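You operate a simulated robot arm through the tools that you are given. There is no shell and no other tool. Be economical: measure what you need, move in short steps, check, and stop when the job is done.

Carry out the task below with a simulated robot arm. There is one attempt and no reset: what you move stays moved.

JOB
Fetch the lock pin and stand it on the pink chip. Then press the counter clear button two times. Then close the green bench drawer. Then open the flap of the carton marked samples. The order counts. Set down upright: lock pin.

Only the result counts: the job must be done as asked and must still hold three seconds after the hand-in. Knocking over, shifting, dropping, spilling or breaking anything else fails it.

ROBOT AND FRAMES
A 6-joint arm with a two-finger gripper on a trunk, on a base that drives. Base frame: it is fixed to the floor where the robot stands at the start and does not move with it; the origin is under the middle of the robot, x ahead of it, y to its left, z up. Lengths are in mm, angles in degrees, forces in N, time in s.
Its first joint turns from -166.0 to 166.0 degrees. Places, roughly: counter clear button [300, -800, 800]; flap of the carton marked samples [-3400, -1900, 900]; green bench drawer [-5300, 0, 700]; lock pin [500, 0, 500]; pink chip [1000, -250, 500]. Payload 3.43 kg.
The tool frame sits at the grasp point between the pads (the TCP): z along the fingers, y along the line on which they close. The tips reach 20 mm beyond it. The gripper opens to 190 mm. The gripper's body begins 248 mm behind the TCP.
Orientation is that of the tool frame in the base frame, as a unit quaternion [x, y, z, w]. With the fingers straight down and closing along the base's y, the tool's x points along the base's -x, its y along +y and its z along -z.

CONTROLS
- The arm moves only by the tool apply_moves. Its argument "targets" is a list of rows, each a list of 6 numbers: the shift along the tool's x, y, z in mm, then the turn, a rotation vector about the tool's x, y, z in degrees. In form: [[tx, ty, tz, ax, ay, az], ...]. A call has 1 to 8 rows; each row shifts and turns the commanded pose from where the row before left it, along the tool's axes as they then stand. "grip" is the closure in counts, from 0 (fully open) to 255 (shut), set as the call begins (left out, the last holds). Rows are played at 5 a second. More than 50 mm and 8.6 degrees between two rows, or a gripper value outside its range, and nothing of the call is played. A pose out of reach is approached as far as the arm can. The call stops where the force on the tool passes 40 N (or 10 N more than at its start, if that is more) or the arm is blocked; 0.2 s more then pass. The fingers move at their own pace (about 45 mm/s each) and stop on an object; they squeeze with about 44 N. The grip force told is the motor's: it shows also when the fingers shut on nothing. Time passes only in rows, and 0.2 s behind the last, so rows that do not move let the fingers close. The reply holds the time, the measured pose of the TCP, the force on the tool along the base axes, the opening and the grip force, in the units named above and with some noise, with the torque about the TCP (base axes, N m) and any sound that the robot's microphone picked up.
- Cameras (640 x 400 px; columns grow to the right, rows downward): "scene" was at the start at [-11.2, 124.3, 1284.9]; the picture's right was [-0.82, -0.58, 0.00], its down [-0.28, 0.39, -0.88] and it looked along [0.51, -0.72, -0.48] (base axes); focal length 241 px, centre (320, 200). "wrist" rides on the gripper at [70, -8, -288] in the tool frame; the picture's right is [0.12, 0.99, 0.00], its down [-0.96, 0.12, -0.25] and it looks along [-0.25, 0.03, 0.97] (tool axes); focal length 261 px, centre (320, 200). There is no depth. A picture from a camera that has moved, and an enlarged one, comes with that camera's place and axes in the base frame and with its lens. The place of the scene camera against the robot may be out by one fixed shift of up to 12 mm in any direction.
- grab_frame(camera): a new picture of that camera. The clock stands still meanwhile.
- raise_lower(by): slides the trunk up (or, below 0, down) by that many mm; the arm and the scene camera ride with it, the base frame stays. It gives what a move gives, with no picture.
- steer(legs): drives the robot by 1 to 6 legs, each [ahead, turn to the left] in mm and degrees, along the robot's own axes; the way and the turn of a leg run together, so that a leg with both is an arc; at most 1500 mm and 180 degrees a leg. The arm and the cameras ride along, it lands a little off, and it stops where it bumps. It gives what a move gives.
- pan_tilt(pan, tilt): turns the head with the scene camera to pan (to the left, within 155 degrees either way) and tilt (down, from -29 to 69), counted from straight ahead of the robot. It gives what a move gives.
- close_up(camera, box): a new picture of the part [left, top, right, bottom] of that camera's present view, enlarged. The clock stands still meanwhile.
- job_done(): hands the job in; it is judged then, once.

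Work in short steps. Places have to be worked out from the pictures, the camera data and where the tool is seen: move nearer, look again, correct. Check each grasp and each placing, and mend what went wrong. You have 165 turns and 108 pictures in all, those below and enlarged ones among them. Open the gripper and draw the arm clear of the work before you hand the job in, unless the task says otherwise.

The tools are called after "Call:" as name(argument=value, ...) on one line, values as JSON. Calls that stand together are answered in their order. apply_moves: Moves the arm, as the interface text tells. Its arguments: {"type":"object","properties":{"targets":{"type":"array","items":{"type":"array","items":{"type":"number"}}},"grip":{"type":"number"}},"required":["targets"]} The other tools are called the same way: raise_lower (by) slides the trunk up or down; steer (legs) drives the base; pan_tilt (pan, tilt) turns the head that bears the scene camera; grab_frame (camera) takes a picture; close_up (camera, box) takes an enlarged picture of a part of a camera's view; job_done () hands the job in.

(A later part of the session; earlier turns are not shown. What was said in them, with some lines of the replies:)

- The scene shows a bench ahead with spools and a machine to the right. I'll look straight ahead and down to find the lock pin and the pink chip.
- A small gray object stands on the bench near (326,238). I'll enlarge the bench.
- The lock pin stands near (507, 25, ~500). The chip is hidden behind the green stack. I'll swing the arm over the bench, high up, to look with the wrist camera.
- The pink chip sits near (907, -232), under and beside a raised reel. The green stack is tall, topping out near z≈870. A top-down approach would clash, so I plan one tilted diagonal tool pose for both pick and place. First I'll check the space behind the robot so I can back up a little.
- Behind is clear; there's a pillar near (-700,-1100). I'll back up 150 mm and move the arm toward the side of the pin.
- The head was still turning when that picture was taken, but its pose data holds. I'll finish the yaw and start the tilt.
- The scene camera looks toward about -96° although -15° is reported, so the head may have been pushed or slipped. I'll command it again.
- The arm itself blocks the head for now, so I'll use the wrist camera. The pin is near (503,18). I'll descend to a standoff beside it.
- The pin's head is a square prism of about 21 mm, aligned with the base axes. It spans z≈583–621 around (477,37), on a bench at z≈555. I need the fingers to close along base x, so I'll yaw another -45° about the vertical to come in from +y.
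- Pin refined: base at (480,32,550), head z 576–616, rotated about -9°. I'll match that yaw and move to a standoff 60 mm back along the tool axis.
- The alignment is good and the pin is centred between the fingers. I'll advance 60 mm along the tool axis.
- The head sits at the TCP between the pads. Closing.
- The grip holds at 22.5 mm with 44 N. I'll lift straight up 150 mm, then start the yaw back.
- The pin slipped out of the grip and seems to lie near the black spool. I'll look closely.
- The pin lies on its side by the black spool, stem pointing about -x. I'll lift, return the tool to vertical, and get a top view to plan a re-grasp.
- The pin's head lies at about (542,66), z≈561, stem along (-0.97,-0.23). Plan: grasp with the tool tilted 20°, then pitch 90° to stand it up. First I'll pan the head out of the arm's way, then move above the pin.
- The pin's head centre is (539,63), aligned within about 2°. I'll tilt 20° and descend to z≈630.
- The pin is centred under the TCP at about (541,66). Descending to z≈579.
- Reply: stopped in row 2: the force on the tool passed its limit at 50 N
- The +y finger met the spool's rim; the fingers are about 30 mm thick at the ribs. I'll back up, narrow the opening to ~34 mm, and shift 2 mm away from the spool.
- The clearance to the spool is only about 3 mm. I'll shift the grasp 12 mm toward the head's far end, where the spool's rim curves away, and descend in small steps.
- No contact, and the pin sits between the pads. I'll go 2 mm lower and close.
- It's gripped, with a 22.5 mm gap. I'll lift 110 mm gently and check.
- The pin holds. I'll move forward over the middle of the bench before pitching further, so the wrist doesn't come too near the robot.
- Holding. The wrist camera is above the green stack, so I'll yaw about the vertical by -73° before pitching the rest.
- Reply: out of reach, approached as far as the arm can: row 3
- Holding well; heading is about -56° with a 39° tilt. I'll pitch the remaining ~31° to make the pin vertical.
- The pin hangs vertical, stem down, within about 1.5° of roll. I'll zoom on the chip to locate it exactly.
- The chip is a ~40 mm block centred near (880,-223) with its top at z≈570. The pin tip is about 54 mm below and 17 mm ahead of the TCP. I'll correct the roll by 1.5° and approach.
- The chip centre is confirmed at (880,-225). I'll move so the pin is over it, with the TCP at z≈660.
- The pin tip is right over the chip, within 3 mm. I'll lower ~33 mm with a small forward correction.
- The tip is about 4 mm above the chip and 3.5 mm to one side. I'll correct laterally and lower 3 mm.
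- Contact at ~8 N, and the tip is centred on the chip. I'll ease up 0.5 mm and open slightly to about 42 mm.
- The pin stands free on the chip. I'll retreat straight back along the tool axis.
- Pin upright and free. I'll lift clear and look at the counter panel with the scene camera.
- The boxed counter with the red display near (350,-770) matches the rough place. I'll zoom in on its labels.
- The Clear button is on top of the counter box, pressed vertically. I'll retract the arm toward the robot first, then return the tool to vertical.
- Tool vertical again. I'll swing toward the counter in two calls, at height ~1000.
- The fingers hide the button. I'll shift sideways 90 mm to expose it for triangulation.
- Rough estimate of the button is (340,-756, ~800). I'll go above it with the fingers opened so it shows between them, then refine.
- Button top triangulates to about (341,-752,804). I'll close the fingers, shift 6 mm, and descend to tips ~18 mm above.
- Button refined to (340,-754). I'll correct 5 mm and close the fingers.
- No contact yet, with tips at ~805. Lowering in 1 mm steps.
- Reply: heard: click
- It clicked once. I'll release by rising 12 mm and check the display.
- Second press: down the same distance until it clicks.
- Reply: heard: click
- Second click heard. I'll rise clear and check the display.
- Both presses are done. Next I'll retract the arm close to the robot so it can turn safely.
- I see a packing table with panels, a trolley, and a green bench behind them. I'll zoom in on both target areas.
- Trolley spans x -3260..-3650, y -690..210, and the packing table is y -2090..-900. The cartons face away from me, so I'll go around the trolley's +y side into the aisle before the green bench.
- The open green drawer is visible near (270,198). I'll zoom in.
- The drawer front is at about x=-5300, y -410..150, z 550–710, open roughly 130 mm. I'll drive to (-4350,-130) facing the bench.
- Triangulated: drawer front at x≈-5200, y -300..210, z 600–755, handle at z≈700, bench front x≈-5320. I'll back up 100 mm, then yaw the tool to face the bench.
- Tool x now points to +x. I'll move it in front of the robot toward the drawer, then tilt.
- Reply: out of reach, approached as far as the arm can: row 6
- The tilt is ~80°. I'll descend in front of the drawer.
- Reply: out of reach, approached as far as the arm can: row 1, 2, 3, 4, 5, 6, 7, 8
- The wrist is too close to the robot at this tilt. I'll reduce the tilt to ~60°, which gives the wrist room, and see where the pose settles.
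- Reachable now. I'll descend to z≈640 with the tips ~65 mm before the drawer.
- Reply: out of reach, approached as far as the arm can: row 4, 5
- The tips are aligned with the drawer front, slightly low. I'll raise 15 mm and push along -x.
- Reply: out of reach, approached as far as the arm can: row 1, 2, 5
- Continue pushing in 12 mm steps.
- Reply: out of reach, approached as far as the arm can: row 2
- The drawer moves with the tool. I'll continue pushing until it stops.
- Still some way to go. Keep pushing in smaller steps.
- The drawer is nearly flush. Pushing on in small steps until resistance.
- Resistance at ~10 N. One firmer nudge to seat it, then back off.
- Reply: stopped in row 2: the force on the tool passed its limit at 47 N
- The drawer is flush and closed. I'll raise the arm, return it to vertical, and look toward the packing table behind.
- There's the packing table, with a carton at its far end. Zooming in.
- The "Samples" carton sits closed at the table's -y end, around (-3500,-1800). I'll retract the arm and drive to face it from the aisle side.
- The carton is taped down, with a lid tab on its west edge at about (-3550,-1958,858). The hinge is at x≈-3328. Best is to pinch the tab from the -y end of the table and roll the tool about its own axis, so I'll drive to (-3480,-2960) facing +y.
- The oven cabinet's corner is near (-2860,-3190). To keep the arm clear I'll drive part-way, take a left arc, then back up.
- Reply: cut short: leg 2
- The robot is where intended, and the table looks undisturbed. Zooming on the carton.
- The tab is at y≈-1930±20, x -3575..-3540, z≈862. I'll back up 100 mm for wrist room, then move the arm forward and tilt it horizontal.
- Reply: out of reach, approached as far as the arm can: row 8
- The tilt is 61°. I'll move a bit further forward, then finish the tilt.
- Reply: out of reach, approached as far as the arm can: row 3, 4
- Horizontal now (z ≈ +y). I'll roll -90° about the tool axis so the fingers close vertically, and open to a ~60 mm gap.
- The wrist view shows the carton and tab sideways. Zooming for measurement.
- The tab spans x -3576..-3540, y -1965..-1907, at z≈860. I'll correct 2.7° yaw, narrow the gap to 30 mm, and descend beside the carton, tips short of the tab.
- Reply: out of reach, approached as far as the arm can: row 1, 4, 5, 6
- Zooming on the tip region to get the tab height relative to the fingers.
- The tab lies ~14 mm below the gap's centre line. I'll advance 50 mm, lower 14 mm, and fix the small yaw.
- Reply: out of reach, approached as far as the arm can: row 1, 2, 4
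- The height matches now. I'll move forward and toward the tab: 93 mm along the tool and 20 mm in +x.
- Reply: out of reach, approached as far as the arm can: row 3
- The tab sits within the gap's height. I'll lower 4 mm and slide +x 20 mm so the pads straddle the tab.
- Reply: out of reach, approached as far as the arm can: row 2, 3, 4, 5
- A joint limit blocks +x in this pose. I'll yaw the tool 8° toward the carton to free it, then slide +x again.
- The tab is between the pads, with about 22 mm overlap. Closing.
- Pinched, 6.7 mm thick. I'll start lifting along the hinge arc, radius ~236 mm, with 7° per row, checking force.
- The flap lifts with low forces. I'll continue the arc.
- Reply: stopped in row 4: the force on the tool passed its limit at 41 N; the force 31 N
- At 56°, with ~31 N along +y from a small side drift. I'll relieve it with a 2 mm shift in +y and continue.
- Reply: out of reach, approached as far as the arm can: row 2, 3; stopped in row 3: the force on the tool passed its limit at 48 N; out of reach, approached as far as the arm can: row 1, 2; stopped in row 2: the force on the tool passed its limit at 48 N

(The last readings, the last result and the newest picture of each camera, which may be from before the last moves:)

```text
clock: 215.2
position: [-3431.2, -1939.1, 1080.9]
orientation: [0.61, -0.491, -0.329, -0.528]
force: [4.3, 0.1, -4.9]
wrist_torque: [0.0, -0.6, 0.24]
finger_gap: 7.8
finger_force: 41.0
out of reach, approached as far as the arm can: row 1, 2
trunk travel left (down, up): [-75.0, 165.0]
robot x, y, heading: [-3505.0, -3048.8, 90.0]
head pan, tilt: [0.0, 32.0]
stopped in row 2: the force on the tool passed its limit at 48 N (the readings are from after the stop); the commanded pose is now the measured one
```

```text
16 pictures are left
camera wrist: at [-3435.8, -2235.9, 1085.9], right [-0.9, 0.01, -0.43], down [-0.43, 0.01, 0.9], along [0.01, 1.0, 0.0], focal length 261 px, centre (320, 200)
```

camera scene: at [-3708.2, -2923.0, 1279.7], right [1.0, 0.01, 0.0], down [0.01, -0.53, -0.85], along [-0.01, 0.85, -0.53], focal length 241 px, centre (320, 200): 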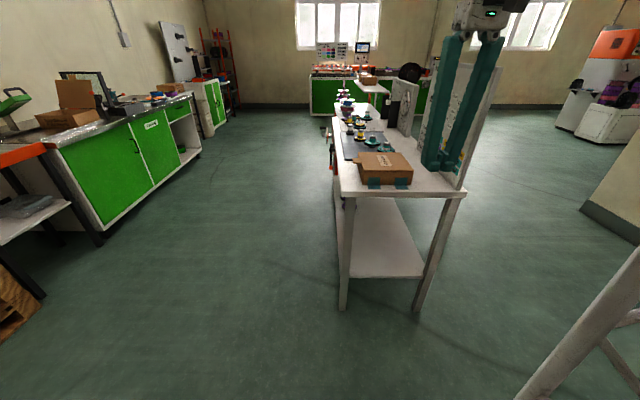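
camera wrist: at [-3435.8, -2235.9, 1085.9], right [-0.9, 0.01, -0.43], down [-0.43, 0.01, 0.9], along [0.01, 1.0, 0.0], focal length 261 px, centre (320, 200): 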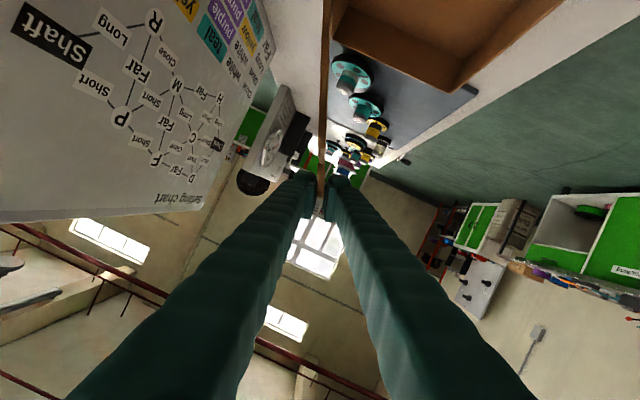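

A joint limit again, at ~66°. I'll open the gap to ~40 mm so the underside finger supports the flap, then swing the arm rightward about the robot axis, pushing the flap further up.

Call:
apply_moves(targets=[[0, 0, 0, 0, 0, 0], [0, 0, 0, 0, 0, 0], [0, 0, 0, 0, 0, 0]], grip=201)

Call:
apply_moves(targets=[[12.6, -42.9, 0.9, 2.1, 0.74, 0.52], [12.6, -42.9, 0.9, 2.1, 0.74, 0.52], [0, 0, 0, 0, 0, 0]])

Call:
grab_frame(camera="wrist")

```text
clock: 216.0
position: [-3431.8, -1940.1, 1083.1]
orientation: [0.61, -0.491, -0.329, -0.528]
force: [-0.2, -0.7, 0.0]
wrist_torque: [0.02, 0.0, 0.03]
finger_gap: 40.3
finger_force: 0.2
trunk travel left (down, up): [-75.0, 165.0]
robot x, y, heading: [-3505.4, -3050.4, 90.2]
head pan, tilt: [0.0, 32.0]
```

```text
clock: 216.8
position: [-3342.1, -1946.8, 1085.5]
orientation: [0.589, -0.516, -0.306, -0.541]
force: [0.2, 1.2, -0.1]
wrist_torque: [0.01, -0.01, 0.02]
finger_gap: 40.6
finger_force: 0.0
trunk travel left (down, up): [-75.0, 165.0]
robot x, y, heading: [-3505.3, -3052.3, 90.0]
head pan, tilt: [0.0, 32.0]
```

```text
15 pictures are left
camera wrist: at [-3371.4, -2242.0, 1089.5], right [-0.9, 0.08, -0.43], down [-0.43, 0.04, 0.9], along [0.09, 1.0, 0.0], focal length 261 px, centre (320, 200)
```

wrist: 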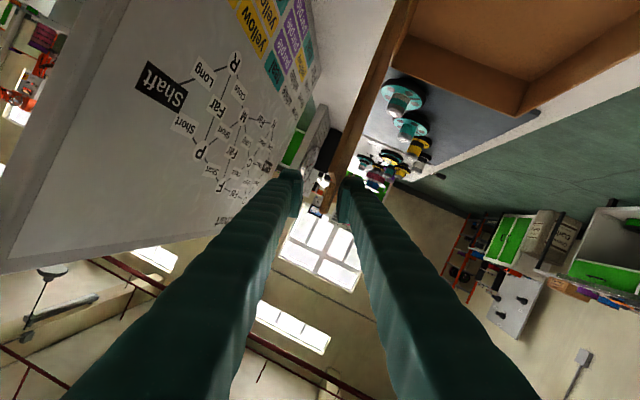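

The flap follows the underside finger, at roughly 80°. Continue.

Call:
apply_moves(targets=[[10, -35, 0.7, 1.7, 0.6, 0.4], [10, -35, 0.7, 1.7, 0.6, 0.4], [0, 0, 0, 0, 0, 0]])

Call:
grab_frame(camera="wrist")

```text
clock: 217.6
position: [-3270.9, -1961.6, 1089.6]
orientation: [0.572, -0.535, -0.288, -0.551]
force: [-0.4, 0.1, 0.0]
wrist_torque: [0.01, 0.0, -0.01]
finger_gap: 40.3
finger_force: 0.1
trunk travel left (down, up): [-75.0, 165.0]
robot x, y, heading: [-3501.6, -3049.9, 90.2]
head pan, tilt: [0.0, 32.0]
```

```text
14 pictures are left
camera wrist: at [-3319.5, -2253.6, 1094.4], right [-0.89, 0.14, -0.43], down [-0.42, 0.07, 0.9], along [0.16, 0.99, 0.0], focal length 261 px, centre (320, 200)
```

wrist: 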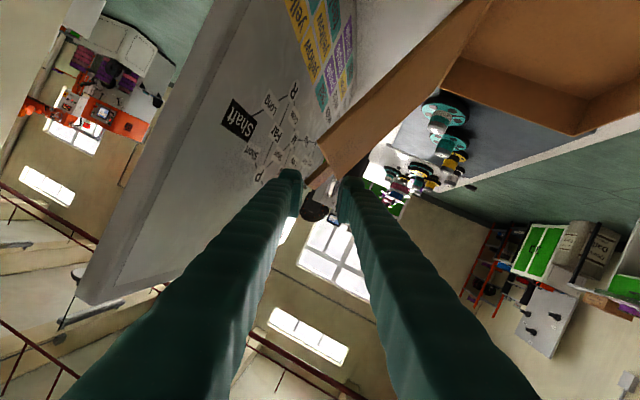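

The flap is about 14° past vertical. I'll withdraw the fingers along -y off the tab.

Call:
apply_moves(targets=[[8.8, -5.4, -28.1, 0, 0, 0], [8.8, -5.4, -28.1, 0, 0, 0], [8.8, -5.4, -28.1, 0, 0, 0], [0, 0, 0, 0, 0, 0]])

Call:
grab_frame(camera="wrist")

```text
clock: 218.6
position: [-3286.7, -2049.5, 1095.4]
orientation: [0.571, -0.537, -0.286, -0.552]
force: [0.0, 0.9, -0.4]
wrist_torque: [0.03, -0.03, 0.04]
finger_gap: 40.4
finger_force: 0.1
out of reach, approached as far as the arm can: row 1, 2, 3
trunk travel left (down, up): [-75.0, 165.0]
robot x, y, heading: [-3505.1, -3048.7, 90.2]
head pan, tilt: [0.0, 32.0]
```

```text
13 pictures are left
camera wrist: at [-3336.8, -2341.1, 1099.7], right [-0.89, 0.15, -0.43], down [-0.42, 0.08, 0.9], along [0.17, 0.99, -0.01], focal length 261 px, centre (320, 200)
```

wrist: 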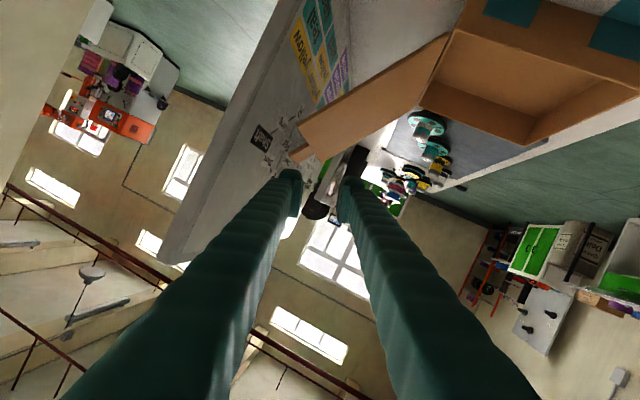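

The flap stays open on its own. I'll back the robot 150 mm to take the fingers cleanly away, then check.

Call:
steer(legs=[[-150, 0]])

Call:
grab_frame(camera="scene")

Call:
close_up(camera="wrist", box=[240, 20, 500, 220])

```text
clock: 220.0
position: [-3287.2, -2198.9, 1096.1]
orientation: [0.571, -0.537, -0.285, -0.552]
force: [0.4, 1.0, -0.1]
wrist_torque: [0.03, 0.01, 0.01]
finger_gap: 40.2
finger_force: 0.0
trunk travel left (down, up): [-75.0, 165.0]
robot x, y, heading: [-3504.2, -3202.1, 90.3]
head pan, tilt: [0.0, 32.0]
```

```text
12 pictures are left
camera scene: at [-3706.4, -3171.6, 1279.6], right [1.0, 0.0, 0.0], down [0.0, -0.53, -0.85], along [0.0, 0.85, -0.53], focal length 241 px, centre (320, 200)
```

scene: 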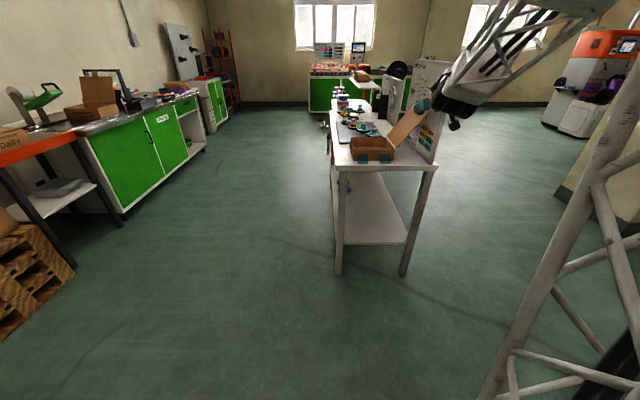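

```text
2.00 times, centred on (370, 120) of wrist
camera zoom: at [-3337.3, -2490.4, 1099.7], right [-0.89, 0.15, -0.43], down [-0.42, 0.08, 0.9], along [0.16, 0.99, -0.01], focal length 521 px, centre (220, 360)
```

zoom: 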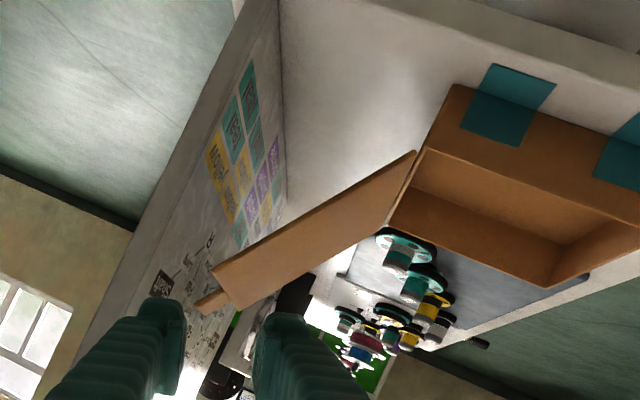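

The flap stands open past vertical and is stable, and the drawer is closed. I'll open the gripper, raise the arm a little, and check once more before handing in.

Call:
apply_moves(targets=[[0, 0, -20, 0, 0, 0], [0, 0, -20, 0, 0, 0], [0, 0, 0, 0, 0, 0], [0, 0, 0, 0, 0, 0], [0, 0, 0, 0, 0, 0], [0, 0, 0, 0, 0, 0], [0, 0, 0, 0, 0, 0], [0, 0, 0, 0, 0, 0]], grip=0)

Call:
close_up(camera="scene", box=[310, 60, 490, 190])

```text
clock: 221.8
position: [-3296.0, -2237.1, 1103.7]
orientation: [0.572, -0.536, -0.287, -0.551]
force: [-0.1, -0.3, 0.4]
wrist_torque: [0.0, 0.01, 0.01]
finger_gap: 190.1
finger_force: 0.0
trunk travel left (down, up): [-75.0, 165.0]
robot x, y, heading: [-3503.6, -3201.7, 90.2]
head pan, tilt: [0.0, 32.0]
```

```text
3.08 times, centred on (400, 125) of scene
camera zoom: at [-3706.4, -3171.7, 1279.6], right [1.0, 0.0, 0.0], down [0.0, -0.53, -0.85], along [0.0, 0.85, -0.53], focal length 742 px, centre (74, 431)
```

zoom: 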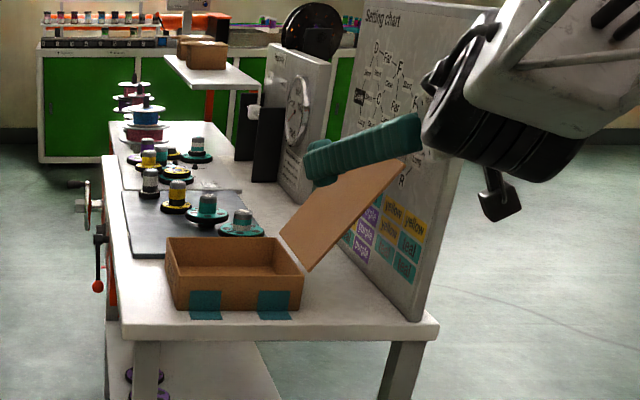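

The carton is open, the flap holds at about 125°, and the arm is clear with the gripper open. Handing in.

Call:
job_done()

```text
The job is handed in.
```

I finished all four steps in order and handed the job in:

- **Lock pin:** it stands upright on the pink chip. My first grasp slipped and the pin fell onto the bench; I picked it up again before placing it. I last saw it from a distance while swinging to the counter, and it still appeared upright.
- **Counter clear button:** pressed twice, with one click heard each time. The counter display read "Off" before the presses, and I did not get a clear reading afterwards.
- **Green bench drawer:** closed flush with the bench front.
- **Samples carton:** the flap is open at about 125° and stayed there on its own.

While going down for the fallen pin, a finger pressed briefly on a black spool's rim (about 50 N); it did not appear to move.
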